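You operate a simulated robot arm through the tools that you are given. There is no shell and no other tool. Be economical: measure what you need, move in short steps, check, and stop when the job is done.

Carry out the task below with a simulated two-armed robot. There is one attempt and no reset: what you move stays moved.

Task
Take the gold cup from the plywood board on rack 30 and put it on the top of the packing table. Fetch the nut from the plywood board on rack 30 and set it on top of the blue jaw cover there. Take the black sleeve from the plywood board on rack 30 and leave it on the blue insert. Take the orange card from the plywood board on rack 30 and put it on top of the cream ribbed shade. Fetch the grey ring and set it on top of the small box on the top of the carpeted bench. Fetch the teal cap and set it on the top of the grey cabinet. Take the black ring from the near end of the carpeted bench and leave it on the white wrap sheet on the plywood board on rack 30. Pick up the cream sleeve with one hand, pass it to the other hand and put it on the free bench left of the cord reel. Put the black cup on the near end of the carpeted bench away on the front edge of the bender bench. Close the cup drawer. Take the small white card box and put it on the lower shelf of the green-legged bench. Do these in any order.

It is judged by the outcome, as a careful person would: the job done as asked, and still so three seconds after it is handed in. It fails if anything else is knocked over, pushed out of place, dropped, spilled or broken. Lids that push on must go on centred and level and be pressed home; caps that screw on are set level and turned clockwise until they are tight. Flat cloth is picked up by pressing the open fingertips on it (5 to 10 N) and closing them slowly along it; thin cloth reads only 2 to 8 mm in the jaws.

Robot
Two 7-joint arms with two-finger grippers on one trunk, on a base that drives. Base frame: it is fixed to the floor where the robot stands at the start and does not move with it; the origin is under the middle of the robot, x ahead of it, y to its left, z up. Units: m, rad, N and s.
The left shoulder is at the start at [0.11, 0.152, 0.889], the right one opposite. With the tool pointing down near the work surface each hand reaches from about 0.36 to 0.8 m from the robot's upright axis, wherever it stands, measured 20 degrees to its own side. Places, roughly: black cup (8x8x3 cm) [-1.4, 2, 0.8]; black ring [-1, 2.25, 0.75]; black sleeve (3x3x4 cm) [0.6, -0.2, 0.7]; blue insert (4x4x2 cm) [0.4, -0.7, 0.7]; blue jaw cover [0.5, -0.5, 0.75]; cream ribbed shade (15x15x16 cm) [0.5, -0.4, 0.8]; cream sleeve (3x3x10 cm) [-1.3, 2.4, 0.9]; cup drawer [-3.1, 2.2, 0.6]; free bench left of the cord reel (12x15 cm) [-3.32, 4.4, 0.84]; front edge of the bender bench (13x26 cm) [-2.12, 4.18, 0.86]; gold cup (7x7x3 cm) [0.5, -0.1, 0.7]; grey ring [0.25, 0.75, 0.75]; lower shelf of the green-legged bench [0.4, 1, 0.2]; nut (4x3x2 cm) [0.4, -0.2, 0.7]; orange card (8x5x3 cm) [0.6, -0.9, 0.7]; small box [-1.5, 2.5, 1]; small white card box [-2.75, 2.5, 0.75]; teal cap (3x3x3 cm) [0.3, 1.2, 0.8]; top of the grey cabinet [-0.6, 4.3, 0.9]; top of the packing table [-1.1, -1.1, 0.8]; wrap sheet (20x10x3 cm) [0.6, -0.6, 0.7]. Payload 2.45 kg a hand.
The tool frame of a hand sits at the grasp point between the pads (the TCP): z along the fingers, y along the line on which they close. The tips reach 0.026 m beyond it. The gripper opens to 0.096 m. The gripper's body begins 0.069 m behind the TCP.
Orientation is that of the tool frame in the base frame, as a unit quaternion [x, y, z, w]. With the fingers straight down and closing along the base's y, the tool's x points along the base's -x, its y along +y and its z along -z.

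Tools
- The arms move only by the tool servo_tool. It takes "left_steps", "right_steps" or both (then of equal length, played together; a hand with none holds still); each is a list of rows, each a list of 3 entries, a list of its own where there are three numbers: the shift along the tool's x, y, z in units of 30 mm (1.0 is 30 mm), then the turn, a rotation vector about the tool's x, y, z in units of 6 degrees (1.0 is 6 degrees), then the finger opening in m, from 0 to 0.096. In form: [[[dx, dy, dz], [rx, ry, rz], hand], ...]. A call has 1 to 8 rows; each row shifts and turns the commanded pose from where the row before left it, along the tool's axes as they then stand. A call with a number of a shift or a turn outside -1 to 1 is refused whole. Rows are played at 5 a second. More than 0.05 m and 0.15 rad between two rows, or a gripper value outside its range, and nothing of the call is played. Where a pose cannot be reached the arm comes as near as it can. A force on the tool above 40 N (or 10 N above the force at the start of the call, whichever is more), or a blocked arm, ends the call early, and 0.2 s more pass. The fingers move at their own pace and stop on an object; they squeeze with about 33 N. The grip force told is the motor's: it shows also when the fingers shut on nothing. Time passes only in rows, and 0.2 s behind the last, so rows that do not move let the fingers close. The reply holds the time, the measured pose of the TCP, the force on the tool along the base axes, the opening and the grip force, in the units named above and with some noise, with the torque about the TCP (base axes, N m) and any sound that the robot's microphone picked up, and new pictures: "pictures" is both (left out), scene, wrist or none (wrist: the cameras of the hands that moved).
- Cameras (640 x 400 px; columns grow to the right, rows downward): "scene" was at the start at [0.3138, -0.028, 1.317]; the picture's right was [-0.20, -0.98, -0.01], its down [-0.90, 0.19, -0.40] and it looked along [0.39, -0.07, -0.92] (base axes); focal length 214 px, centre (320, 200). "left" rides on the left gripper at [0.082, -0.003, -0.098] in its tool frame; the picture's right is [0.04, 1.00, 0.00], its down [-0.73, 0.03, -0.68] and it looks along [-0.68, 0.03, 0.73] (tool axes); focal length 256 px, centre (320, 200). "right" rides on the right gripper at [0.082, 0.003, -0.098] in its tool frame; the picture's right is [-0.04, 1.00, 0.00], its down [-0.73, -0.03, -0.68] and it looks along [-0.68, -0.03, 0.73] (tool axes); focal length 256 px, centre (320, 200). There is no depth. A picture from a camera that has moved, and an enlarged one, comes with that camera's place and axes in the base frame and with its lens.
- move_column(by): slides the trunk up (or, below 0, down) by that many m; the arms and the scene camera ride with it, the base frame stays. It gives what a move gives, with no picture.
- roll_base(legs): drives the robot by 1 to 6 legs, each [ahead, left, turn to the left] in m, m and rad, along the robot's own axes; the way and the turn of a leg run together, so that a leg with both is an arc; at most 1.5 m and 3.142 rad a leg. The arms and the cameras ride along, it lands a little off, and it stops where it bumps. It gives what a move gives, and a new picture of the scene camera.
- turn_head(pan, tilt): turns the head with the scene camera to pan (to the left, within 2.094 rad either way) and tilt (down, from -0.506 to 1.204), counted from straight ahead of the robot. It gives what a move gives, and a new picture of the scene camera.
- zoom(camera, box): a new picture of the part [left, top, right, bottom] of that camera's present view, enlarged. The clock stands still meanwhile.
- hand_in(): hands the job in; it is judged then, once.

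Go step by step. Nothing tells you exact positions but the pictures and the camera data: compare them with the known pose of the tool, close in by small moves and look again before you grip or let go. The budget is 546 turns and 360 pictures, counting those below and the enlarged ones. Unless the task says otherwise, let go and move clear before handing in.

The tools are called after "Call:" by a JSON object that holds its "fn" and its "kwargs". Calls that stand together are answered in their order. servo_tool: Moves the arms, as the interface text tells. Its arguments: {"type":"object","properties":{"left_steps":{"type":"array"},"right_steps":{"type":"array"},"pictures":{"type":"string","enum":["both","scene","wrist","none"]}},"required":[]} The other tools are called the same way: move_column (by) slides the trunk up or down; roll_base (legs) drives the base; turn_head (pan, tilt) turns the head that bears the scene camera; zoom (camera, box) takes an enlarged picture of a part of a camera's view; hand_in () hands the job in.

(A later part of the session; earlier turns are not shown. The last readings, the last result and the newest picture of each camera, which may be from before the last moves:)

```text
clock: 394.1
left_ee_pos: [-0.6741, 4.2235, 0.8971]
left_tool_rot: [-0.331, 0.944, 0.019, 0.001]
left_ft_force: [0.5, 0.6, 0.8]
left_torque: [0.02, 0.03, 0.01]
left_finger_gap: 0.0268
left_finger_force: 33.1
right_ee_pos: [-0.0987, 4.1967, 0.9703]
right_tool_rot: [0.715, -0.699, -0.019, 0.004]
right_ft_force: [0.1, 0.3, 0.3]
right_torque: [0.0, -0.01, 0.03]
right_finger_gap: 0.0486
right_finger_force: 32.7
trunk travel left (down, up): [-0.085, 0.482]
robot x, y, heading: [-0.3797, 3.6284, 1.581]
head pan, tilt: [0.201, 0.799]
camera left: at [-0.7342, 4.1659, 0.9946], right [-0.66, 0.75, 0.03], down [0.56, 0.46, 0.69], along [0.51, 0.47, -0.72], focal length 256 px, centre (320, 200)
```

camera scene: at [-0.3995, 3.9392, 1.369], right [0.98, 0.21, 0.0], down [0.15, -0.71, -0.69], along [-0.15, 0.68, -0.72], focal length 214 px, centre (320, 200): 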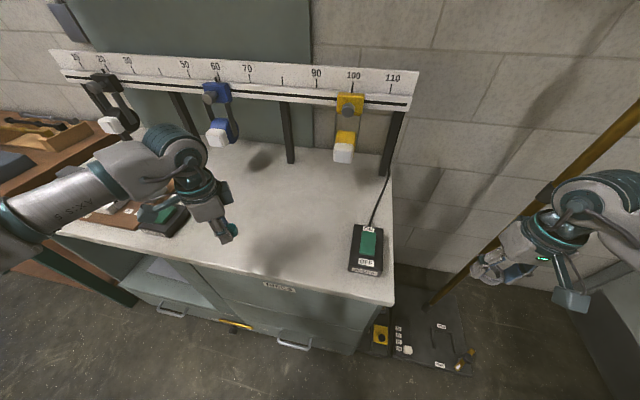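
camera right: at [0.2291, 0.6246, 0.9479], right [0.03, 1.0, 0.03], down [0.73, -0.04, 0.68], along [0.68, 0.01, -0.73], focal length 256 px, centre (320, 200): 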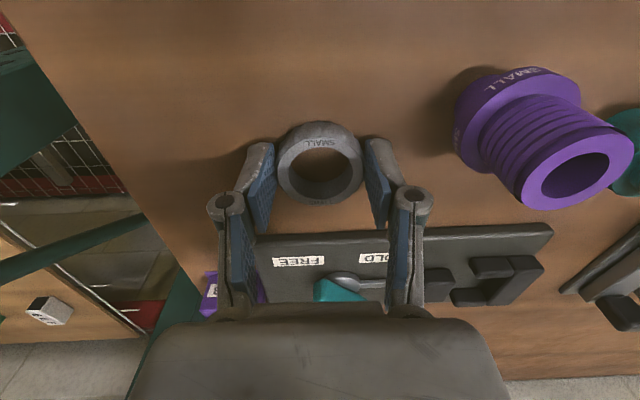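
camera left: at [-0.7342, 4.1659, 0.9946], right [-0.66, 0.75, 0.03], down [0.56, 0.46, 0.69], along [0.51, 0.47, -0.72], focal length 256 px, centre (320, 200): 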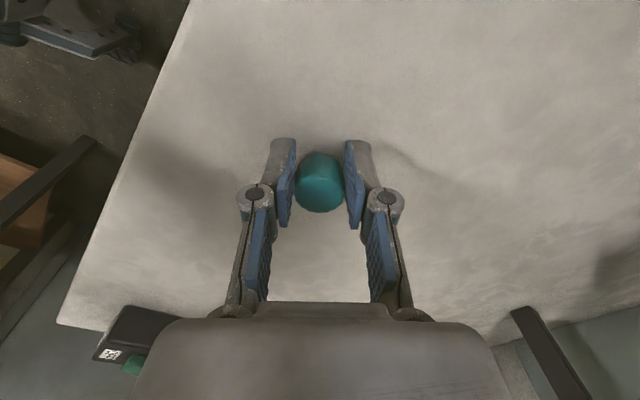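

Call:
{"fn": "servo_tool", "kwargs": {"left_steps": [[[0, 0, 0.12], [0, 0, 0], 0.01], [[0, 0, 0.12], [0, 0, 0], 0.01], [[0, 0, 0.1], [0, 0, 0], 0.01], [[0, 0, 0.1], [0, 0, 0], 0.01], [[0, 0, 0.1], [0, 0, 0], 0.01]], "pictures": "none"}}

```text
clock: 395.3
left_ee_pos: [-0.6734, 4.2239, 0.8866]
left_tool_rot: [-0.332, 0.943, 0.024, 0.004]
left_ft_force: [-5.2, 4.6, 37.3]
left_torque: [-0.05, -0.28, 0.12]
left_finger_gap: 0.0272
left_finger_force: 33.1
right_ee_pos: [-0.0983, 4.1943, 0.9721]
right_tool_rot: [0.714, -0.699, -0.02, 0.003]
right_ft_force: [0.6, 0.9, -0.4]
right_torque: [-0.03, -0.03, -0.04]
right_finger_gap: 0.0488
right_finger_force: 33.0
trunk travel left (down, up): [-0.085, 0.482]
robot x, y, heading: [-0.3807, 3.6249, 1.579]
head pan, tilt: [0.201, 0.799]
```

Contact at z≈0.887. I'll relieve, release and lift.

Call:
{"fn": "servo_tool", "kwargs": {"left_steps": [[[0, 0, -0.22], [0, 0, 0], 0.01], [[0, 0, 0], [0, 0, 0], 0.03], [[0, 0, 0], [0, 0, 0], 0.045], [[0, 0, 0], [0, 0, 0], 0.06], [[0, 0, -0.7], [0, 0, 0], 0.06], [[0, 0, -1], [0, 0, 0], 0.06], [[0, 0, -0.7], [0, 0, 0], 0.06]], "pictures": "wrist"}}

```text
clock: 396.9
left_ee_pos: [-0.6732, 4.2212, 0.9608]
left_tool_rot: [-0.329, 0.944, 0.02, 0.001]
left_ft_force: [0.4, -0.6, -0.1]
left_torque: [-0.02, -0.03, -0.02]
left_finger_gap: 0.0601
left_finger_force: 0.0
right_ee_pos: [-0.0993, 4.1964, 0.9702]
right_tool_rot: [0.714, -0.7, -0.02, 0.004]
right_ft_force: [0.5, -0.4, -0.5]
right_torque: [0.04, -0.03, 0.01]
right_finger_gap: 0.049
right_finger_force: 32.8
trunk travel left (down, up): [-0.085, 0.482]
robot x, y, heading: [-0.3796, 3.6299, 1.576]
head pan, tilt: [0.201, 0.799]
camera left: at [-0.7336, 4.1639, 1.0575], right [-0.66, 0.75, 0.03], down [0.56, 0.46, 0.69], along [0.51, 0.47, -0.72], focal length 256 px, centre (320, 200)
```

left: 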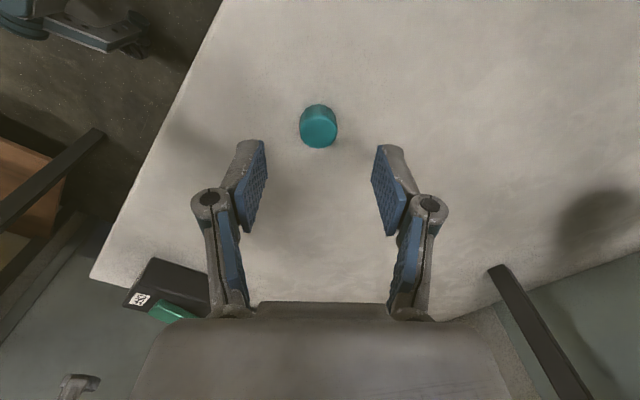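

The teal cap is done. For the grey ring I'll raise the trunk, turn in the open, and come to the north side of the carpeted bench, facing the GLOBES box.

Call:
{"fn": "roll_base", "kwargs": {"legs": [[-0.33, 0.22, 0], [0, 0, 3.13]]}}

Call:
{"fn": "move_column", "kwargs": {"by": 0.13}}

Call:
{"fn": "roll_base", "kwargs": {"legs": [[0.0, -0.6, 0.02]]}}

Call:
{"fn": "turn_head", "kwargs": {"pan": -0.3, "tilt": 0.85}}

```text
clock: 406.6
left_ee_pos: [-0.3318, 2.6874, 0.9605]
left_tool_rot: [0.951, 0.309, -0.003, 0.019]
left_ft_force: [-0.2, -0.9, 0.0]
left_torque: [0.0, -0.02, -0.02]
left_finger_gap: 0.0597
left_finger_force: 0.0
right_ee_pos: [-0.9024, 2.7399, 0.9696]
right_tool_rot: [0.716, 0.698, 0.003, 0.018]
right_ft_force: [-0.2, -0.1, 0.3]
right_torque: [0.0, -0.02, 0.01]
right_finger_gap: 0.0487
right_finger_force: 32.7
trunk travel left (down, up): [-0.085, 0.482]
robot x, y, heading: [-0.5979, 3.3005, -1.607]
head pan, tilt: [0.201, 0.799]
camera scene: at [-0.5923, 2.9804, 1.3688], right [-0.99, -0.16, 0.0], down [-0.12, 0.71, -0.69], along [0.11, -0.68, -0.72], focal length 214 px, centre (320, 200)
```

scene: 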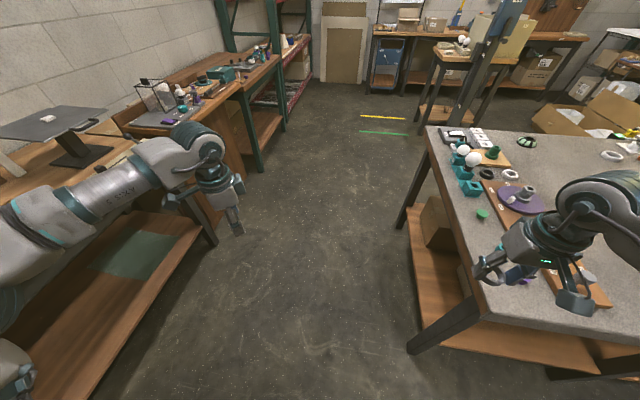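

```text
clock: 408.2
left_ee_pos: [-0.3301, 2.6917, 1.0925]
left_tool_rot: [0.951, 0.308, -0.003, 0.02]
left_ft_force: [0.5, 0.2, 0.2]
left_torque: [0.02, 0.01, 0.0]
left_finger_gap: 0.0601
left_finger_force: 0.0
right_ee_pos: [-0.9018, 2.7435, 1.1011]
right_tool_rot: [0.716, 0.698, 0.003, 0.019]
right_ft_force: [0.2, -0.6, 0.0]
right_torque: [0.0, 0.03, 0.01]
right_finger_gap: 0.0488
right_finger_force: 32.9
trunk travel left (down, up): [-0.215, 0.352]
robot x, y, heading: [-0.5965, 3.2968, -1.613]
head pan, tilt: [0.201, 0.799]
```

```text
clock: 411.6
left_ee_pos: [-0.9203, 2.7145, 1.0929]
left_tool_rot: [0.948, 0.318, -0.003, 0.022]
left_ft_force: [-0.2, -0.6, -0.3]
left_torque: [0.0, 0.04, 0.0]
left_finger_gap: 0.0601
left_finger_force: 0.0
right_ee_pos: [-1.4934, 2.7533, 1.1025]
right_tool_rot: [0.708, 0.706, 0.002, 0.021]
right_ft_force: [-0.6, -0.5, -0.7]
right_torque: [-0.02, -0.03, -0.02]
right_finger_gap: 0.0491
right_finger_force: 33.2
trunk travel left (down, up): [-0.215, 0.352]
robot x, y, heading: [-1.2028, 3.3085, -1.587]
head pan, tilt: [0.201, 0.799]
camera scene: at [-1.1856, 3.1359, 1.5224], right [-0.98, -0.18, 0.0], down [-0.13, 0.71, -0.69], along [0.13, -0.68, -0.72], focal length 214 px, centre (320, 200)
```

scene: 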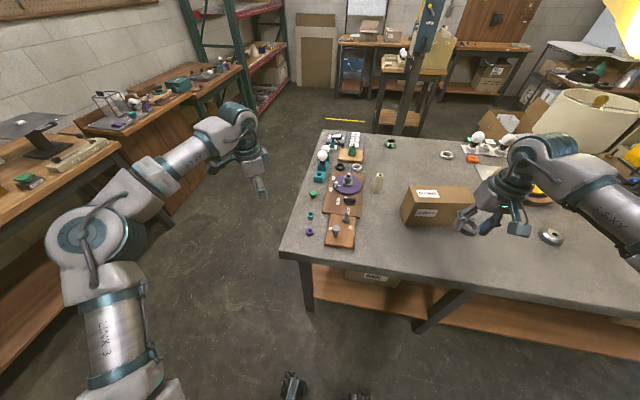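

```text
clock: 412.5
left_ee_pos: [-0.9205, 2.7172, 1.0983]
left_tool_rot: [0.948, 0.319, -0.003, 0.023]
left_ft_force: [0.1, -0.6, 0.2]
left_torque: [0.0, -0.02, 0.01]
left_finger_gap: 0.0602
left_finger_force: 0.0
right_ee_pos: [-1.4941, 2.7584, 1.1054]
right_tool_rot: [0.708, 0.706, 0.0, 0.022]
right_ft_force: [-0.1, 0.4, -0.9]
right_torque: [0.02, 0.0, -0.03]
right_finger_gap: 0.049
right_finger_force: 32.6
trunk travel left (down, up): [-0.215, 0.352]
robot x, y, heading: [-1.2001, 3.3092, -1.583]
head pan, tilt: [-0.3, 0.85]
camera scene: at [-1.2247, 3.141, 1.5185], right [-0.95, 0.31, 0.0], down [0.23, 0.72, -0.66], along [-0.2, -0.62, -0.75], focal length 214 px, centre (320, 200)
```

scene: 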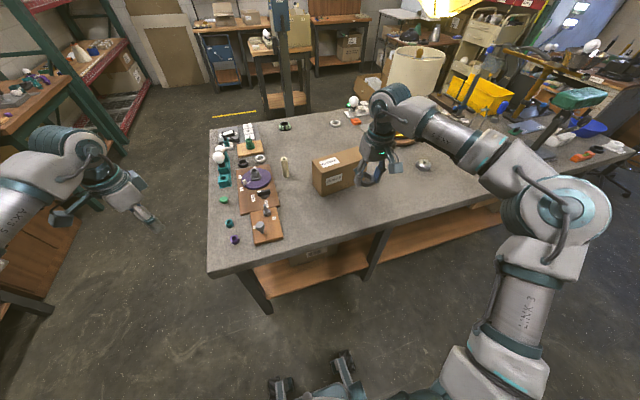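

Call:
{"fn": "zoom", "kwargs": {"camera": "scene", "box": [260, 110, 420, 210]}}

Call:
{"fn": "zoom", "kwargs": {"camera": "right", "box": [0, 0, 640, 400]}}

```text
4.00 times, centred on (340, 160) of scene
camera zoom: at [-1.2247, 3.141, 1.5185], right [-0.95, 0.31, 0.0], down [0.23, 0.72, -0.66], along [-0.2, -0.62, -0.75], focal length 858 px, centre (240, 360)
```

zoom: 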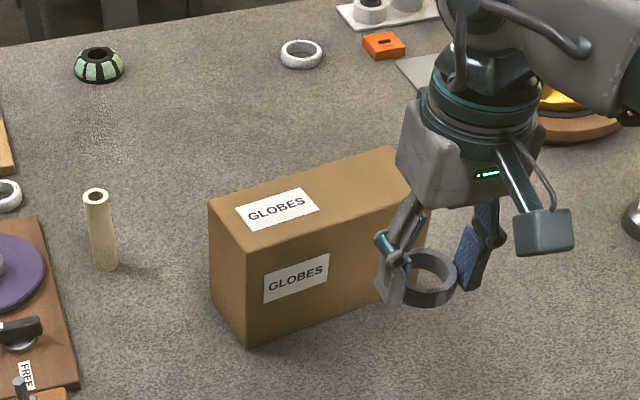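

```text
1.00 times, centred on (320, 200) of right (not enlarged: the box is as wide or as high as the picture)
camera zoom: at [-1.4935, 2.8431, 1.2017], right [1.0, -0.04, 0.03], down [-0.05, -0.71, 0.7], along [-0.01, -0.7, -0.71], focal length 256 px, centre (320, 200)
```

zoom: 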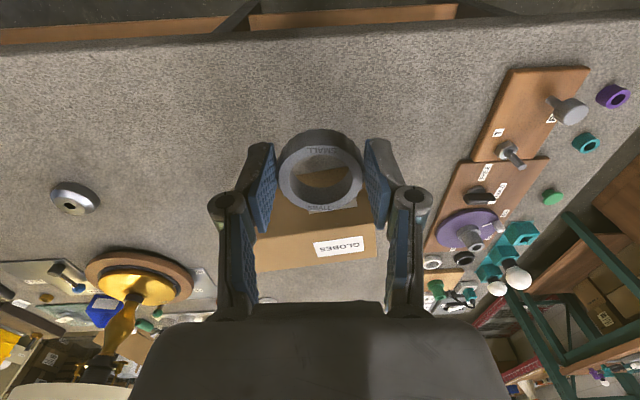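

Call:
{"fn": "roll_base", "kwargs": {"legs": [[0.17, 0, 0]]}}

Call:
{"fn": "servo_tool", "kwargs": {"right_steps": [[[-0.9, -0.3, 0.3], [0, 0, 0], 0.02], [[-0.9, -0.3, 0.5], [0, 0, 0], 0.02], [[-0.9, 0, 0.6], [0, 0, 0], 0.02], [[0, 0, 0.6], [0, 0, 0], 0.02], [[0, 0, 0], [0, 0, 0], 0.02], [[0, 0, 0], [0, 0, 0], 0.02]], "pictures": "none"}}

Call:
{"fn": "zoom", "kwargs": {"camera": "scene", "box": [240, 110, 400, 210]}}

Call:
{"fn": "zoom", "kwargs": {"camera": "right", "box": [160, 60, 480, 260]}}

```text
clock: 414.0
left_ee_pos: [-0.924, 2.55, 1.0977]
left_tool_rot: [0.948, 0.318, -0.003, 0.023]
left_ft_force: [-0.8, 0.6, -0.2]
left_torque: [0.03, 0.0, -0.03]
left_finger_gap: 0.0599
left_finger_force: 0.1
right_ee_pos: [-1.4965, 2.5897, 1.1058]
right_tool_rot: [0.709, 0.705, 0.001, 0.024]
right_ft_force: [-0.4, 0.7, 0.1]
right_torque: [0.0, -0.04, 0.02]
right_finger_gap: 0.0486
right_finger_force: 33.1
trunk travel left (down, up): [-0.215, 0.352]
robot x, y, heading: [-1.2024, 3.1417, -1.587]
head pan, tilt: [-0.3, 0.85]
camera scene: at [-1.2282, 2.973, 1.5188], right [-0.95, 0.31, 0.0], down [0.23, 0.72, -0.66], along [-0.21, -0.62, -0.75], focal length 214 px, centre (320, 200)
```

scene: 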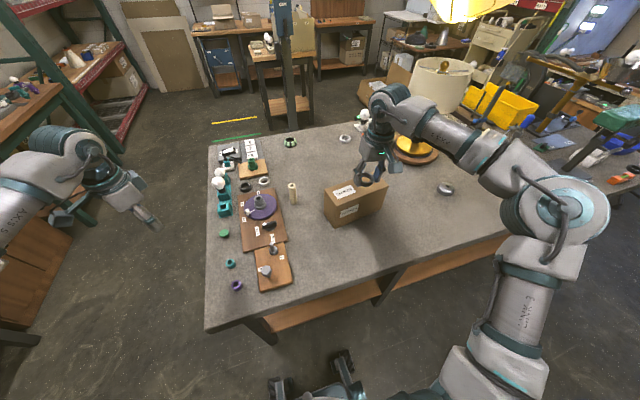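

```text
clock: 415.4
left_ee_pos: [-0.9238, 2.5525, 1.0993]
left_tool_rot: [0.947, 0.319, -0.004, 0.026]
left_ft_force: [1.0, 0.5, -0.3]
left_torque: [-0.03, -0.03, 0.0]
left_finger_gap: 0.0599
left_finger_force: 0.0
right_ee_pos: [-1.5158, 2.5215, 1.057]
right_tool_rot: [0.709, 0.705, -0.002, 0.023]
right_ft_force: [-0.5, 0.2, -0.2]
right_torque: [-0.03, -0.03, -0.02]
right_finger_gap: 0.0485
right_finger_force: 32.6
right hand out of reach, approached as far as the arm can: row 3
trunk travel left (down, up): [-0.215, 0.352]
robot x, y, heading: [-1.2021, 3.1462, -1.59]
head pan, tilt: [-0.3, 0.85]
```

```text
4.00 times, centred on (320, 160) of scene
camera zoom: at [-1.2273, 2.9708, 1.5184], right [-0.95, 0.31, 0.0], down [0.23, 0.72, -0.66], along [-0.21, -0.62, -0.75], focal length 858 px, centre (320, 360)
```

zoom: 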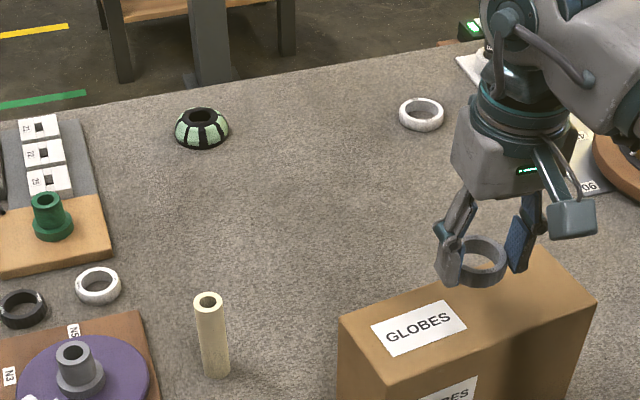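

```text
2.00 times, centred on (320, 160) of right
camera zoom: at [-1.5153, 2.6058, 1.1524], right [1.0, -0.04, 0.03], down [-0.05, -0.71, 0.7], along [-0.01, -0.7, -0.71], focal length 512 px, centre (320, 280)
```

zoom: 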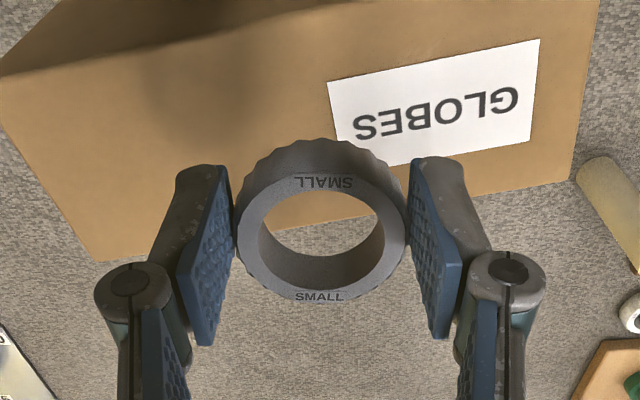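

Call:
{"fn": "servo_tool", "kwargs": {"right_steps": [[[-0.78, 0, 0.5], [0, 0.3, 0], 0.02], [[0, 0, 0.7], [0, 0, 0], 0.02], [[0, 0, 0.4], [0, 0, 0], 0.02], [[0, 0, 0], [0, 0, 0], 0.02], [[0, 0, 0], [0, 0, 0], 0.02]], "pictures": "none"}}

Call:
{"fn": "zoom", "kwargs": {"camera": "right", "box": [160, 60, 480, 260]}}

```text
clock: 416.6
left_ee_pos: [-0.9255, 2.5529, 1.0991]
left_tool_rot: [0.948, 0.318, -0.004, 0.025]
left_ft_force: [-0.1, 1.4, -0.3]
left_torque: [-0.02, -0.01, -0.02]
left_finger_gap: 0.0602
left_finger_force: 0.1
right_ee_pos: [-1.5269, 2.5213, 1.0131]
right_tool_rot: [0.709, 0.705, 0.01, 0.013]
right_ft_force: [0.1, 0.2, 0.3]
right_torque: [0.0, 0.0, 0.02]
right_finger_gap: 0.0485
right_finger_force: 33.4
right hand out of reach, approached as far as the arm can: row 1
trunk travel left (down, up): [-0.215, 0.352]
robot x, y, heading: [-1.2039, 3.1419, -1.589]
head pan, tilt: [-0.3, 0.85]
```

```text
2.00 times, centred on (320, 160) of right
camera zoom: at [-1.5271, 2.6041, 1.1116], right [1.0, -0.04, 0.03], down [-0.05, -0.73, 0.68], along [-0.01, -0.68, -0.73], focal length 512 px, centre (320, 280)
```

zoom: 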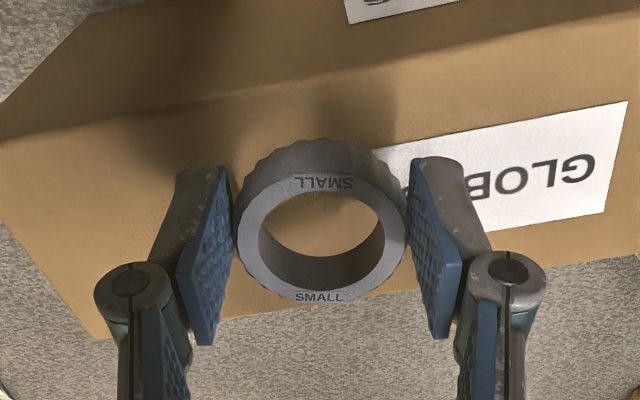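

Call:
{"fn": "servo_tool", "kwargs": {"right_steps": [[[-0.7, 0.4, 0.1], [0, 0, 0], 0.02], [[0, 0, 0.2], [0, 0, 0], 0.02], [[0, 0, 0.1], [0, 0, 0], 0.02], [[0, 0, 0], [0, 0, 0], 0.02]], "pictures": "none"}}

Call:
{"fn": "servo_tool", "kwargs": {"right_steps": [[[0, 0, 0.1], [0, 0, 0], 0.02], [[0, 0, 0.1], [0, 0, 0], 0.02], [[0, 0, 0], [0, 0, 0], 0.02]], "pictures": "wrist"}}

```text
clock: 417.6
left_ee_pos: [-0.9235, 2.5511, 1.098]
left_tool_rot: [0.948, 0.318, -0.002, 0.025]
left_ft_force: [-0.3, -0.1, -0.1]
left_torque: [-0.01, -0.03, -0.02]
left_finger_gap: 0.0599
left_finger_force: 0.0
right_ee_pos: [-1.5234, 2.5031, 1.0019]
right_tool_rot: [0.709, 0.705, 0.011, 0.013]
right_ft_force: [0.3, -0.3, 0.5]
right_torque: [0.03, 0.04, 0.0]
right_finger_gap: 0.0486
right_finger_force: 32.8
right hand out of reach, approached as far as the arm can: row 1
trunk travel left (down, up): [-0.215, 0.352]
robot x, y, heading: [-1.2002, 3.1397, -1.584]
head pan, tilt: [-0.3, 0.85]
```

```text
clock: 418.4
left_ee_pos: [-0.9248, 2.5531, 1.0998]
left_tool_rot: [0.948, 0.318, -0.004, 0.026]
left_ft_force: [1.3, -0.5, 0.2]
left_torque: [-0.01, 0.01, -0.07]
left_finger_gap: 0.06
left_finger_force: 0.1
right_ee_pos: [-1.5226, 2.503, 0.9993]
right_tool_rot: [0.709, 0.705, 0.008, 0.016]
right_ft_force: [-4.2, -3.3, 14.5]
right_torque: [-0.12, 0.41, 0.03]
right_finger_gap: 0.0489
right_finger_force: 33.3
trunk travel left (down, up): [-0.215, 0.352]
robot x, y, heading: [-1.201, 3.143, -1.587]
head pan, tilt: [-0.3, 0.85]
camera right: at [-1.5232, 2.5858, 1.0969], right [1.0, -0.04, 0.03], down [-0.06, -0.73, 0.68], along [-0.01, -0.68, -0.73], focal length 256 px, centre (320, 200)
```

right: 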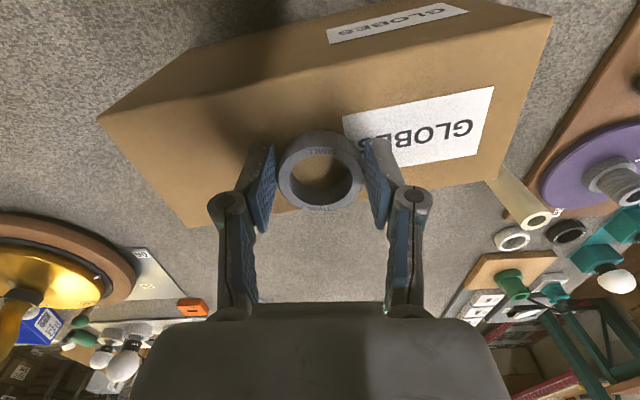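

The ring sits mid-top on the box. Releasing and lifting.

Call:
{"fn": "servo_tool", "kwargs": {"right_steps": [[[0, 0, -0.1], [0, 0, 0], 0.02], [[0, 0, 0], [0, 0, 0], 0.055], [[0, 0, 0], [0, 0, 0], 0.07], [[0, 0, 0], [0, 0, 0], 0.075], [[0, 0, -0.5], [0, 0, 0], 0.075], [[0, 0, -1], [0, 0, 0], 0.075], [[0.5, 0, -0.5], [0, 0, 0], 0.075]], "pictures": "wrist"}}

```text
clock: 420.0
left_ee_pos: [-0.9231, 2.5534, 1.0996]
left_tool_rot: [0.948, 0.318, -0.004, 0.026]
left_ft_force: [-0.6, 0.2, 0.4]
left_torque: [-0.03, 0.0, -0.02]
left_finger_gap: 0.0599
left_finger_force: 0.1
right_ee_pos: [-1.5392, 2.5263, 1.0461]
right_tool_rot: [0.709, 0.705, 0.01, 0.013]
right_ft_force: [0.7, -0.9, 0.2]
right_torque: [-0.02, 0.0, -0.02]
right_finger_gap: 0.0749
right_finger_force: 0.0
right hand out of reach, approached as far as the arm can: row 6
trunk travel left (down, up): [-0.215, 0.352]
robot x, y, heading: [-1.2032, 3.1428, -1.588]
head pan, tilt: [-0.3, 0.85]
camera right: at [-1.5372, 2.6081, 1.1447], right [1.0, -0.04, 0.03], down [-0.06, -0.73, 0.68], along [-0.01, -0.68, -0.73], focal length 256 px, centre (320, 200)
```

right: 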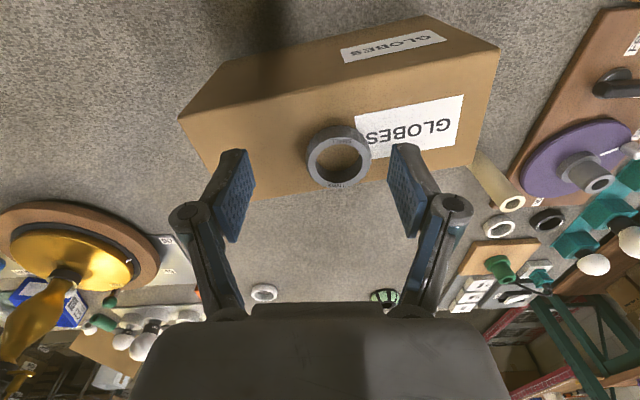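

The ring rests on the box. For the cream sleeve (about [-1.312, 2.370], bench top 0.82) I'll bring the right hand over it, lower the trunk, and look.

Call:
{"fn": "servo_tool", "kwargs": {"right_steps": [[[0, 0.95, -0.3], [0, 0, 0], 0.06], [[0, 0.95, 0], [0, 0, 0], 0.06], [[0, 0.95, 0], [0, 0, 0], 0.06], [[0, 0.95, 0], [0, 0, 0], 0.06], [[0, 0.95, 0], [0, 0, 0], 0.06], [[0, 0.95, 0], [0, 0, 0], 0.06], [[0, 0.95, 0], [0, 0, 0], 0.06], [[0, 0.9, 0], [0, 0, 0], 0.06]], "pictures": "none"}}

Call:
{"fn": "move_column", "kwargs": {"by": -0.06}}

Call:
{"fn": "servo_tool", "kwargs": {"right_steps": [[[-1, 0, 0], [0, 0, 0], 0.06], [[-1, 0, 0], [0, 0, 0], 0.06], [[-1, 0, 0], [0, 0, 0], 0.06], [[-0.5, 0, 0], [0, 0, 0], 0.06], [[0, 0, 0], [0, 0, 0], 0.06]], "pictures": "wrist"}}

```text
clock: 421.8
left_ee_pos: [-0.924, 2.552, 1.0995]
left_tool_rot: [0.948, 0.317, -0.004, 0.025]
left_ft_force: [0.1, -0.7, -0.6]
left_torque: [0.01, -0.03, 0.0]
left_finger_gap: 0.0602
left_finger_force: 0.1
right_ee_pos: [-1.4099, 2.5765, 1.0551]
right_tool_rot: [0.709, 0.705, 0.011, 0.012]
right_ft_force: [0.2, -0.3, 0.2]
right_torque: [-0.02, -0.02, 0.0]
right_finger_gap: 0.0601
right_finger_force: 0.0
right hand out of reach, approached as far as the arm can: row 2, 3, 4, 5, 6, 7, 8
trunk travel left (down, up): [-0.215, 0.352]
robot x, y, heading: [-1.202, 3.1424, -1.584]
head pan, tilt: [-0.3, 0.85]
```

```text
clock: 422.8
left_ee_pos: [-0.9247, 2.5525, 1.0417]
left_tool_rot: [0.948, 0.318, -0.006, 0.026]
left_ft_force: [0.8, 0.8, -0.5]
left_torque: [0.01, 0.01, 0.0]
left_finger_gap: 0.0602
left_finger_force: 0.0
right_ee_pos: [-1.41, 2.5772, 0.9972]
right_tool_rot: [0.708, 0.706, 0.009, 0.013]
right_ft_force: [-0.3, 0.3, 0.3]
right_torque: [-0.02, 0.01, 0.01]
right_finger_gap: 0.06
right_finger_force: 0.0
trunk travel left (down, up): [-0.155, 0.412]
robot x, y, heading: [-1.2049, 3.1407, -1.585]
head pan, tilt: [-0.3, 0.85]
```

```text
clock: 424.0
left_ee_pos: [-0.9223, 2.552, 1.0398]
left_tool_rot: [0.948, 0.318, -0.005, 0.025]
left_ft_force: [0.1, -0.8, -0.6]
left_torque: [-0.04, -0.01, 0.0]
left_finger_gap: 0.06
left_finger_force: 0.2
right_ee_pos: [-1.443, 2.5304, 0.988]
right_tool_rot: [0.708, 0.706, 0.009, 0.011]
right_ft_force: [0.2, 2.9, 2.8]
right_torque: [0.07, 0.1, -0.04]
right_finger_gap: 0.0638
right_finger_force: 0.5
right hand out of reach, approached as far as the arm can: row 1, 2, 3, 4
trunk travel left (down, up): [-0.155, 0.412]
robot x, y, heading: [-1.1971, 3.1444, -1.588]
head pan, tilt: [-0.3, 0.85]
camera right: at [-1.4423, 2.6121, 1.0857], right [1.0, -0.04, 0.03], down [-0.05, -0.73, 0.68], along [-0.01, -0.68, -0.73], focal length 256 px, centre (320, 200)
```

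right: 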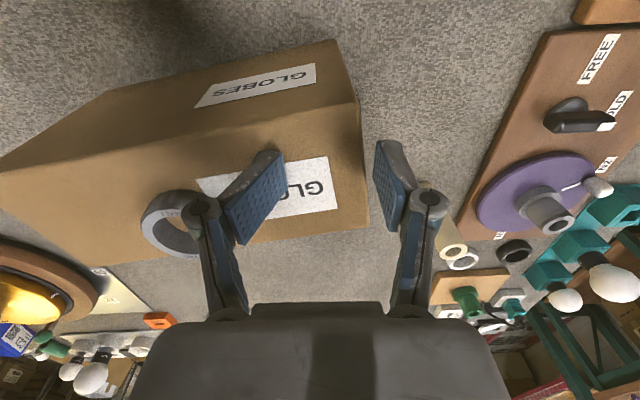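

The right finger is brushing the box top; I'll lift at once and instead shift the base so the sleeve lies on the hand's own side.

Call:
{"fn": "servo_tool", "kwargs": {"right_steps": [[[0, 0, -0.7], [0, 0, 0], 0.06], [[0, 0, -0.7], [0, 0, 0], 0.06], [[0.5, 0, -0.5], [0, 0, 0], 0.06]], "pictures": "none"}}

Call:
{"fn": "roll_base", "kwargs": {"legs": [[-0.08, 0.17, 0]]}}

Call:
{"fn": "zoom", "kwargs": {"camera": "scene", "box": [200, 100, 400, 225]}}

Call:
{"fn": "zoom", "kwargs": {"camera": "right", "box": [0, 0, 640, 400]}}

```text
clock: 424.8
left_ee_pos: [-0.9233, 2.5531, 1.0408]
left_tool_rot: [0.948, 0.318, -0.004, 0.027]
left_ft_force: [0.0, 0.3, 1.4]
left_torque: [0.0, 0.0, 0.01]
left_finger_gap: 0.0601
left_finger_force: 0.1
right_ee_pos: [-1.4533, 2.558, 1.0425]
right_tool_rot: [0.709, 0.705, 0.01, 0.014]
right_ft_force: [1.2, -0.9, 0.7]
right_torque: [-0.04, -0.01, 0.01]
right_finger_gap: 0.0599
right_finger_force: 0.2
right hand out of reach, approached as far as the arm can: row 1, 2
trunk travel left (down, up): [-0.155, 0.412]
robot x, y, heading: [-1.2032, 3.1433, -1.585]
head pan, tilt: [-0.3, 0.85]
```

```text
clock: 426.3
left_ee_pos: [-0.7541, 2.6284, 1.0403]
left_tool_rot: [0.948, 0.318, -0.003, 0.027]
left_ft_force: [1.2, 0.3, -0.1]
left_torque: [0.03, 0.03, 0.01]
left_finger_gap: 0.0599
left_finger_force: 0.1
right_ee_pos: [-1.2841, 2.6329, 1.0406]
right_tool_rot: [0.709, 0.705, 0.011, 0.013]
right_ft_force: [0.3, -0.3, 0.1]
right_torque: [-0.03, -0.01, 0.03]
right_finger_gap: 0.0596
right_finger_force: 0.0
trunk travel left (down, up): [-0.155, 0.412]
robot x, y, heading: [-1.0299, 3.2182, -1.587]
head pan, tilt: [-0.3, 0.85]
camera scene: at [-1.0644, 2.9896, 1.4512], right [-0.95, 0.31, 0.0], down [0.24, 0.72, -0.65], along [-0.2, -0.62, -0.76], focal length 214 px, centre (320, 200)
```

scene: 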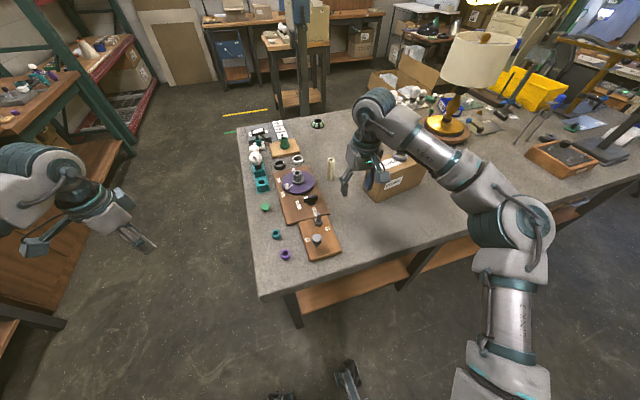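

```text
3.20 times, centred on (300, 162) of scene
camera zoom: at [-1.0644, 2.9896, 1.4512], right [-0.95, 0.31, 0.0], down [0.24, 0.72, -0.65], along [-0.2, -0.62, -0.76], focal length 686 px, centre (384, 320)
```

zoom: 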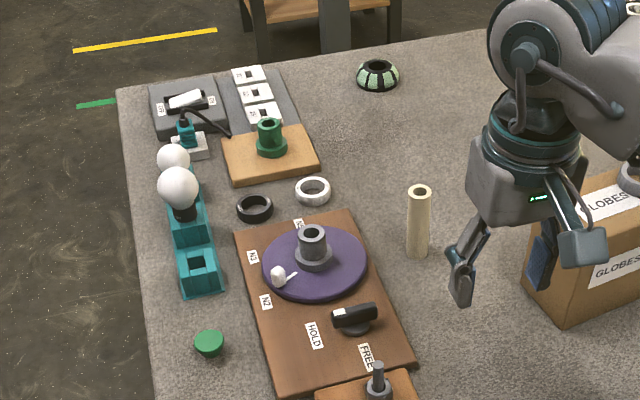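

```text
1.00 times, centred on (320, 200) of right (not enlarged: the box is as wide or as high as the picture)
camera zoom: at [-1.285, 2.716, 1.1391], right [1.0, -0.04, 0.03], down [-0.06, -0.73, 0.68], along [-0.01, -0.68, -0.73], focal length 256 px, centre (320, 200)
```

zoom: 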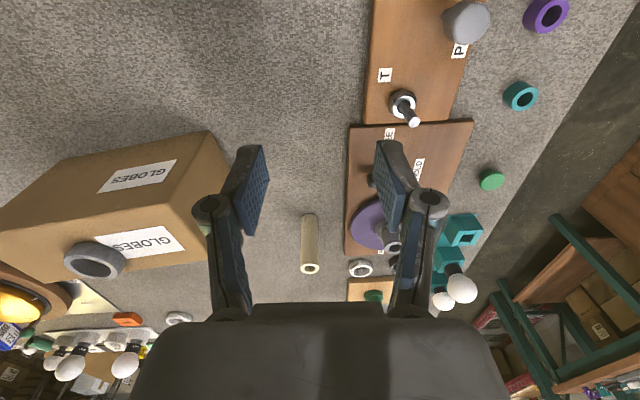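

Call:
{"fn": "roll_base", "kwargs": {"legs": [[0.1, -0.01, 0]]}}

Call:
{"fn": "servo_tool", "kwargs": {"right_steps": [[[-0.9, -0.1, 0.2], [0, 0, 0], 0.06], [[-0.9, -0.1, 0.2], [0, 0, 0], 0.06], [[-0.9, -0.1, 0.2], [0, 0, 0], 0.06], [[-0.9, 0, 0.2], [0, 0, 0], 0.06], [[-0.9, 0, 0.2], [0, 0, 0], 0.06], [[-0.9, 0, 0.2], [0, 0, 0], 0.06], [[0, 0, 0], [0, 0, 0], 0.06]], "pictures": "wrist"}}

```text
clock: 427.5
left_ee_pos: [-0.7467, 2.5334, 1.0385]
left_tool_rot: [0.947, 0.32, -0.011, 0.025]
left_ft_force: [0.8, 0.1, -0.5]
left_torque: [0.03, 0.1, 0.0]
left_finger_gap: 0.0599
left_finger_force: 0.1
right_ee_pos: [-1.2784, 2.5388, 1.048]
right_tool_rot: [0.708, 0.707, 0.004, 0.009]
right_ft_force: [0.9, 0.1, -0.2]
right_torque: [0.04, 0.11, -0.03]
right_finger_gap: 0.0599
right_finger_force: 0.2
trunk travel left (down, up): [-0.155, 0.412]
robot x, y, heading: [-1.0379, 3.119, -1.581]
head pan, tilt: [-0.3, 0.85]
camera scene: at [-1.0489, 2.8903, 1.4517], right [-0.95, 0.31, 0.01], down [0.23, 0.72, -0.66], along [-0.21, -0.62, -0.75], focal length 214 px, centre (320, 200)
```

scene: 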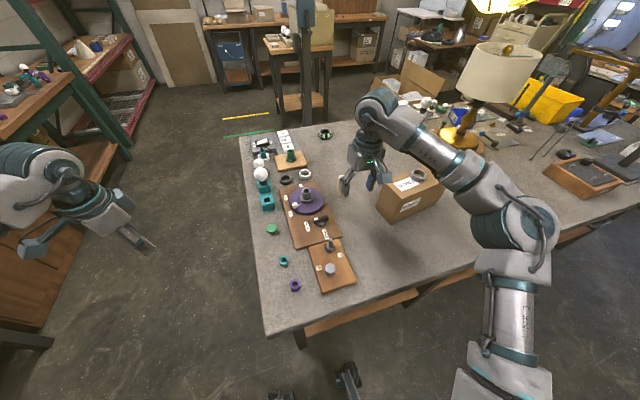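

```text
clock: 429.1
left_ee_pos: [-0.7523, 2.5383, 1.0417]
left_tool_rot: [0.947, 0.319, -0.009, 0.027]
left_ft_force: [0.8, 0.6, 0.2]
left_torque: [0.02, -0.01, -0.02]
left_finger_gap: 0.0601
left_finger_force: 0.0
right_ee_pos: [-1.3328, 2.4815, 0.9907]
right_tool_rot: [0.708, 0.706, 0.004, 0.013]
right_ft_force: [-0.5, -0.2, -0.2]
right_torque: [0.03, 0.06, 0.02]
right_finger_gap: 0.06
right_finger_force: 0.1
right hand out of reach, approached as far as the arm can: row 1, 2, 3, 4, 5, 6
trunk travel left (down, up): [-0.155, 0.412]
robot x, y, heading: [-1.0325, 3.1209, -1.587]
head pan, tilt: [-0.3, 0.85]
camera right: at [-1.332, 2.5644, 1.0885], right [1.0, -0.04, 0.02], down [-0.05, -0.72, 0.69], along [-0.01, -0.69, -0.73], focal length 256 px, centre (320, 200)
```

right: 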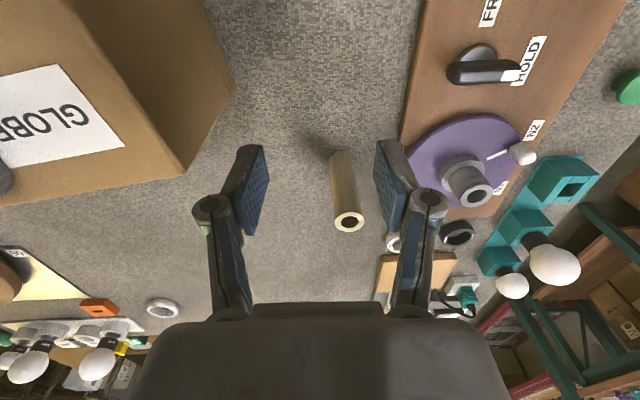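

I'll lower first (the reach grows lower down), then slide forward with the fingers straddling the sleeve.

Call:
{"fn": "servo_tool", "kwargs": {"right_steps": [[[0, 0.35, 0.8], [0, 0, 0], 0.07], [[0, 0.35, 0.8], [0, 0, 0], 0.07], [[0, 0, 0.8], [0, 0, 0], 0.07], [[-0.8, 0, 0.4], [0, 0, 0], 0.07], [[0, 0, 0], [0, 0, 0], 0.07]], "pictures": "wrist"}}

```text
clock: 430.3
left_ee_pos: [-0.7628, 2.5397, 1.0479]
left_tool_rot: [0.947, 0.318, -0.006, 0.03]
left_ft_force: [-0.4, 0.4, 0.3]
left_torque: [0.01, 0.04, 0.01]
left_finger_gap: 0.0599
left_finger_force: 0.2
right_ee_pos: [-1.3204, 2.4654, 0.9105]
right_tool_rot: [0.708, 0.706, 0.006, 0.017]
right_ft_force: [0.0, 0.1, 0.1]
right_torque: [0.01, -0.02, 0.01]
right_finger_gap: 0.0699
right_finger_force: 0.1
right hand out of reach, approached as far as the arm can: row 4
trunk travel left (down, up): [-0.155, 0.412]
robot x, y, heading: [-1.0389, 3.1133, -1.586]
head pan, tilt: [-0.3, 0.85]
camera right: at [-1.3207, 2.549, 1.0086], right [1.0, -0.04, 0.03], down [-0.05, -0.72, 0.69], along [-0.01, -0.69, -0.72], focal length 256 px, centre (320, 200)
```

right: 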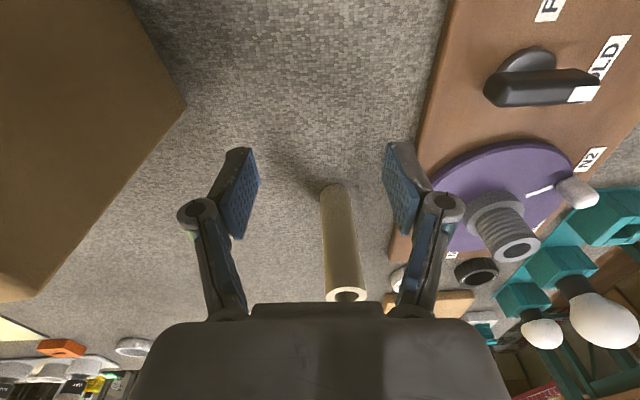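

Call:
{"fn": "servo_tool", "kwargs": {"right_steps": [[[0.3, 0, -0.9], [0, 0, 0], 0.07], [[0, 0, -0.9], [0, 0, 0], 0.07], [[0, 0, -0.9], [0, 0, 0], 0.07], [[0, 0, -0.9], [0, 0, 0], 0.07]], "pictures": "none"}}

Call:
{"fn": "move_column", "kwargs": {"by": -0.11}}

Call:
{"fn": "servo_tool", "kwargs": {"right_steps": [[[-0.9, 0, 0], [0, 0, 0], 0.07], [[-0.9, 0, 0], [0, 0, 0], 0.07], [[-0.9, 0, 0], [0, 0, 0], 0.07], [[-0.9, 0, 0], [0, 0, 0], 0.07], [[0, 0, 0], [0, 0, 0], 0.07]], "pictures": "wrist"}}

```text
clock: 431.3
left_ee_pos: [-0.7605, 2.5399, 1.045]
left_tool_rot: [0.948, 0.318, -0.006, 0.03]
left_ft_force: [0.2, -0.2, -0.7]
left_torque: [-0.01, -0.03, -0.03]
left_finger_gap: 0.0603
left_finger_force: 0.1
right_ee_pos: [-1.3337, 2.4944, 1.0135]
right_tool_rot: [0.707, 0.707, 0.006, 0.015]
right_ft_force: [-0.4, -0.4, 0.8]
right_torque: [-0.02, -0.03, 0.03]
right_finger_gap: 0.0697
right_finger_force: 0.0
right hand out of reach, approached as far as the arm can: row 2, 3, 4
trunk travel left (down, up): [-0.155, 0.412]
robot x, y, heading: [-1.0374, 3.1189, -1.586]
head pan, tilt: [-0.3, 0.85]
```

```text
clock: 432.7
left_ee_pos: [-0.759, 2.5405, 0.9366]
left_tool_rot: [0.947, 0.319, -0.007, 0.031]
left_ft_force: [0.6, 0.7, 1.3]
left_torque: [-0.02, -0.02, -0.02]
left_finger_gap: 0.0599
left_finger_force: 0.2
right_ee_pos: [-1.3318, 2.4935, 0.906]
right_tool_rot: [0.708, 0.706, 0.004, 0.017]
right_ft_force: [0.4, -0.3, -0.3]
right_torque: [-0.01, 0.0, -0.01]
right_finger_gap: 0.0701
right_finger_force: 0.0
trunk travel left (down, up): [-0.045, 0.522]
robot x, y, heading: [-1.0412, 3.1168, -1.589]
head pan, tilt: [-0.3, 0.85]
```

```text
clock: 433.9
left_ee_pos: [-0.7594, 2.5402, 0.9346]
left_tool_rot: [0.947, 0.319, -0.007, 0.03]
left_ft_force: [0.5, 0.8, -0.9]
left_torque: [0.03, -0.01, 0.02]
left_finger_gap: 0.06
left_finger_force: 0.1
right_ee_pos: [-1.3477, 2.4434, 0.8922]
right_tool_rot: [0.707, 0.707, 0.006, 0.015]
right_ft_force: [-0.2, 0.7, -0.2]
right_torque: [0.0, -0.01, 0.01]
right_finger_gap: 0.0701
right_finger_force: 0.1
right hand out of reach, approached as far as the arm can: row 2, 3, 4
trunk travel left (down, up): [-0.045, 0.522]
robot x, y, heading: [-1.0408, 3.1182, -1.586]
head pan, tilt: [-0.3, 0.85]
camera right: at [-1.3483, 2.5259, 0.9901], right [1.0, -0.04, 0.03], down [-0.05, -0.72, 0.69], along [-0.01, -0.69, -0.73], focal length 256 px, centre (320, 200)
```

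right: 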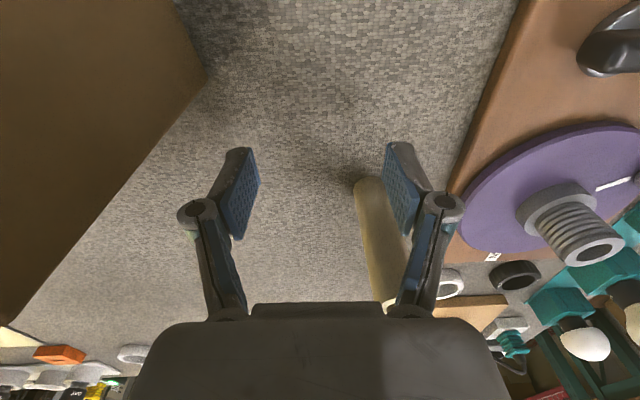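

Call:
{"fn": "roll_base", "kwargs": {"legs": [[0.06, -0.05, 0]]}}

Call:
{"fn": "servo_tool", "kwargs": {"right_steps": [[[0, 0.9, 0], [0, 0, 0], 0.08], [[0, 0.9, 0], [0, 0, 0], 0.08], [[0, 0.5, -0.2], [0, 0, 0], 0.08], [[0, 0, 0], [0, 0, 0], 0.08]], "pictures": "wrist"}}

```text
clock: 434.9
left_ee_pos: [-0.7813, 2.4789, 0.9275]
left_tool_rot: [0.947, 0.321, -0.017, 0.024]
left_ft_force: [1.2, 0.2, -0.7]
left_torque: [0.02, 0.1, -0.03]
left_finger_gap: 0.06
left_finger_force: 0.2
right_ee_pos: [-1.3709, 2.3814, 0.8986]
right_tool_rot: [0.706, 0.708, -0.002, 0.007]
right_ft_force: [0.7, -0.2, 0.1]
right_torque: [0.0, 0.05, 0.02]
right_finger_gap: 0.0697
right_finger_force: 0.0
trunk travel left (down, up): [-0.045, 0.522]
robot x, y, heading: [-1.0841, 3.0605, -1.584]
head pan, tilt: [-0.3, 0.85]
camera scene: at [-1.0862, 2.6975, 1.31], right [-0.95, 0.31, 0.02], down [0.22, 0.72, -0.66], along [-0.22, -0.62, -0.75], focal length 214 px, centre (320, 200)
```

scene: 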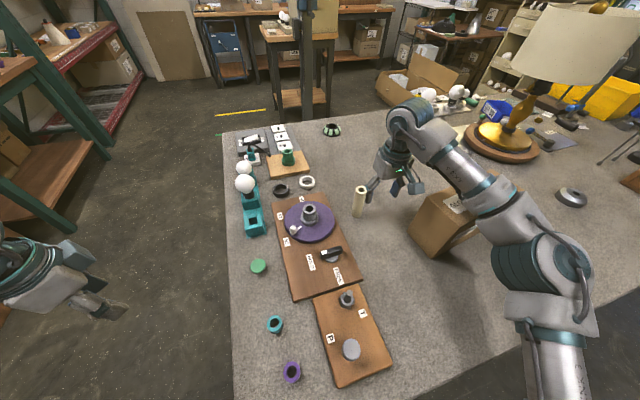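

```text
clock: 435.9
left_ee_pos: [-0.8042, 2.4845, 0.9371]
left_tool_rot: [0.947, 0.32, -0.007, 0.031]
left_ft_force: [-0.5, 0.2, 0.3]
left_torque: [0.03, -0.02, 0.03]
left_finger_gap: 0.06
left_finger_force: 0.1
right_ee_pos: [-1.3365, 2.4138, 0.8965]
right_tool_rot: [0.706, 0.708, 0.003, 0.017]
right_ft_force: [-0.1, -0.1, -0.1]
right_torque: [0.01, -0.04, -0.02]
right_finger_gap: 0.0801
right_finger_force: 0.1
right hand out of reach, approached as far as the arm can: row 1, 2, 3
trunk travel left (down, up): [-0.045, 0.522]
robot x, y, heading: [-1.0843, 3.0604, -1.583]
head pan, tilt: [-0.3, 0.85]
camera right: at [-1.3372, 2.497, 0.9936], right [1.0, -0.04, 0.03], down [-0.05, -0.72, 0.69], along [0.0, -0.69, -0.72], focal length 256 px, centre (320, 200)
```

right: 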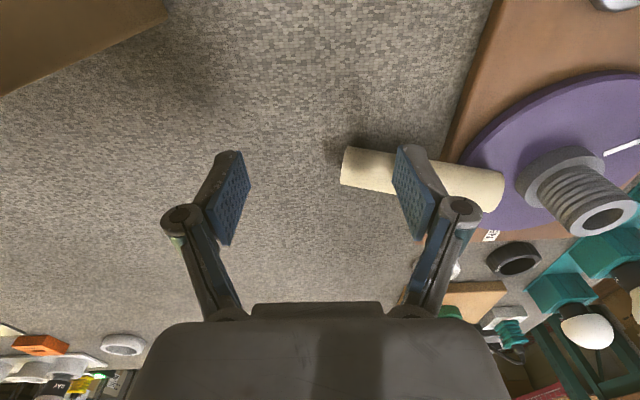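

The finger tipped the sleeve over. I'll look closely before going on.

Call:
{"fn": "zoom", "kwargs": {"camera": "scene", "box": [270, 150, 430, 250]}}

```text
4.00 times, centred on (350, 200) of scene
camera zoom: at [-1.1082, 2.6981, 1.3098], right [-0.95, 0.31, 0.01], down [0.23, 0.72, -0.66], along [-0.21, -0.62, -0.76], focal length 858 px, centre (200, 200)
```

zoom: 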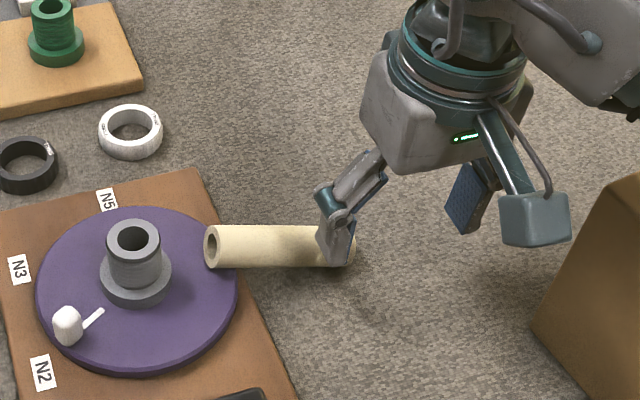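

The sleeve lies with its east end on the turntable edge; nothing else moved. I'll lift, turn the right hand to close across it, and grip it near the west end.

Call:
{"fn": "servo_tool", "kwargs": {"right_steps": [[[0, 0, -0.8], [0, 0, 0], 0.08], [[0, 0, -0.8], [0, 0, 0], 0.08], [[0, 0, 0], [0, 0, -1], 0.08], [[0, 0, 0], [0, 0, -1], 0.08], [[0, 0, 0], [0, 0, -1], 0.08], [[0, 0, 0], [0, 0, -1], 0.08], [[0, 0, 0], [0, 0, -1], 0.08], [[0, 0, 0], [0, 0, -1], 0.08]], "pictures": "none"}}

Call:
{"fn": "servo_tool", "kwargs": {"right_steps": [[[0, 0, 0], [0, 0, -1], 0.08], [[0, 0, 0], [0, 0, -1], 0.08], [[0, 0, 0], [0, 0, -1], 0.08], [[0, 0, 0], [0, 0, -1], 0.08], [[0, 0, 0], [0, 0, -1], 0.08], [[0, 0, 0], [0, 0, -1], 0.08], [[0, 0, 0], [0, 0, -1], 0.08], [[0, 0, 0], [0, 0, 0], 0.08]], "pictures": "wrist"}}

```text
clock: 437.7
left_ee_pos: [-0.8092, 2.4855, 0.9391]
left_tool_rot: [0.947, 0.319, -0.005, 0.033]
left_ft_force: [-0.8, 0.5, 0.6]
left_torque: [-0.02, -0.06, 0.02]
left_finger_gap: 0.0599
left_finger_force: 0.1
right_ee_pos: [-1.3187, 2.4467, 0.9309]
right_tool_rot: [0.453, 0.891, -0.001, 0.02]
right_ft_force: [-0.5, 0.1, -1.1]
right_torque: [0.01, -0.02, -0.01]
right_finger_gap: 0.08
right_finger_force: 0.0
right hand out of reach, approached as far as the arm can: row 1, 2, 7, 8
trunk travel left (down, up): [-0.045, 0.522]
robot x, y, heading: [-1.0857, 3.0598, -1.582]
head pan, tilt: [-0.3, 0.85]
```

```text
clock: 439.5
left_ee_pos: [-0.7994, 2.4835, 0.9359]
left_tool_rot: [0.946, 0.321, -0.009, 0.03]
left_ft_force: [-0.5, 0.8, -0.8]
left_torque: [0.0, -0.04, 0.0]
left_finger_gap: 0.06
left_finger_force: 0.1
right_ee_pos: [-1.2078, 2.6052, 0.882]
right_tool_rot: [0.103, 0.995, -0.008, 0.015]
right_ft_force: [0.4, 0.1, 0.7]
right_torque: [-0.02, 0.0, 0.04]
right_finger_gap: 0.0811
right_finger_force: 0.3
right hand out of reach, approached as far as the arm can: row 1, 2, 3, 4, 5, 6, 7
trunk travel left (down, up): [-0.045, 0.522]
robot x, y, heading: [-1.0819, 3.0595, -1.582]
head pan, tilt: [-0.3, 0.85]
camera right: at [-1.289, 2.6278, 0.9778], right [0.24, 0.97, -0.01], down [0.69, -0.17, 0.7], along [0.68, -0.18, -0.71], focal length 256 px, centre (320, 200)
```

right: 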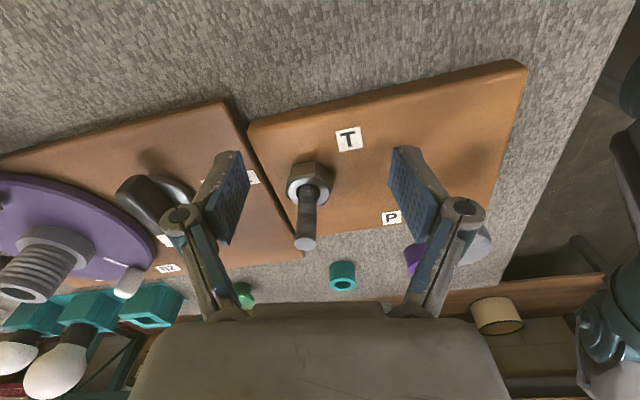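

The turn shifted the hand over the T/P board; I'll raise it straight up at once.

Call:
{"fn": "servo_tool", "kwargs": {"right_steps": [[[0, 0, -1], [0, 0, 0], 0.08], [[0, 0, -1], [0, 0, 0], 0.08], [[0, 0, -1], [0, 0, 0], 0.08], [[0, 0, 0], [0, 0, 0], 0.08]], "pictures": "scene"}}

```text
clock: 440.5
left_ee_pos: [-0.8003, 2.4848, 0.9365]
left_tool_rot: [0.947, 0.321, -0.008, 0.03]
left_ft_force: [1.3, 0.4, 1.1]
left_torque: [0.02, -0.02, -0.03]
left_finger_gap: 0.0599
left_finger_force: 0.0
right_ee_pos: [-1.2074, 2.6343, 0.958]
right_tool_rot: [0.104, 0.994, -0.009, 0.014]
right_ft_force: [-0.7, 0.0, -0.5]
right_torque: [0.0, -0.01, -0.02]
right_finger_gap: 0.0803
right_finger_force: 0.0
right hand out of reach, approached as far as the arm can: row 1, 2, 3
trunk travel left (down, up): [-0.045, 0.522]
robot x, y, heading: [-1.0837, 3.0657, -1.583]
head pan, tilt: [-0.3, 0.85]
camera scene: at [-1.1115, 2.6986, 1.3098], right [-0.95, 0.31, 0.0], down [0.23, 0.72, -0.66], along [-0.21, -0.62, -0.76], focal length 214 px, centre (320, 200)
```

scene: 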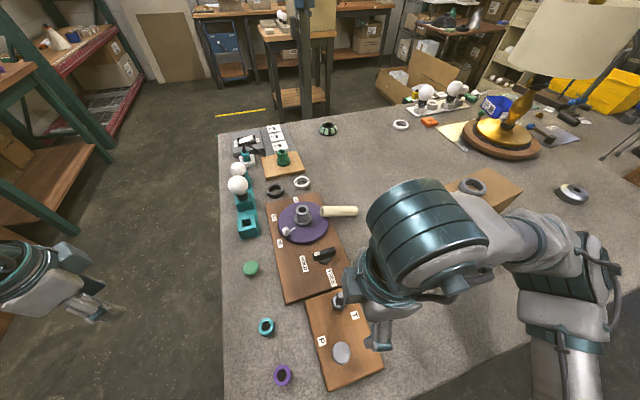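

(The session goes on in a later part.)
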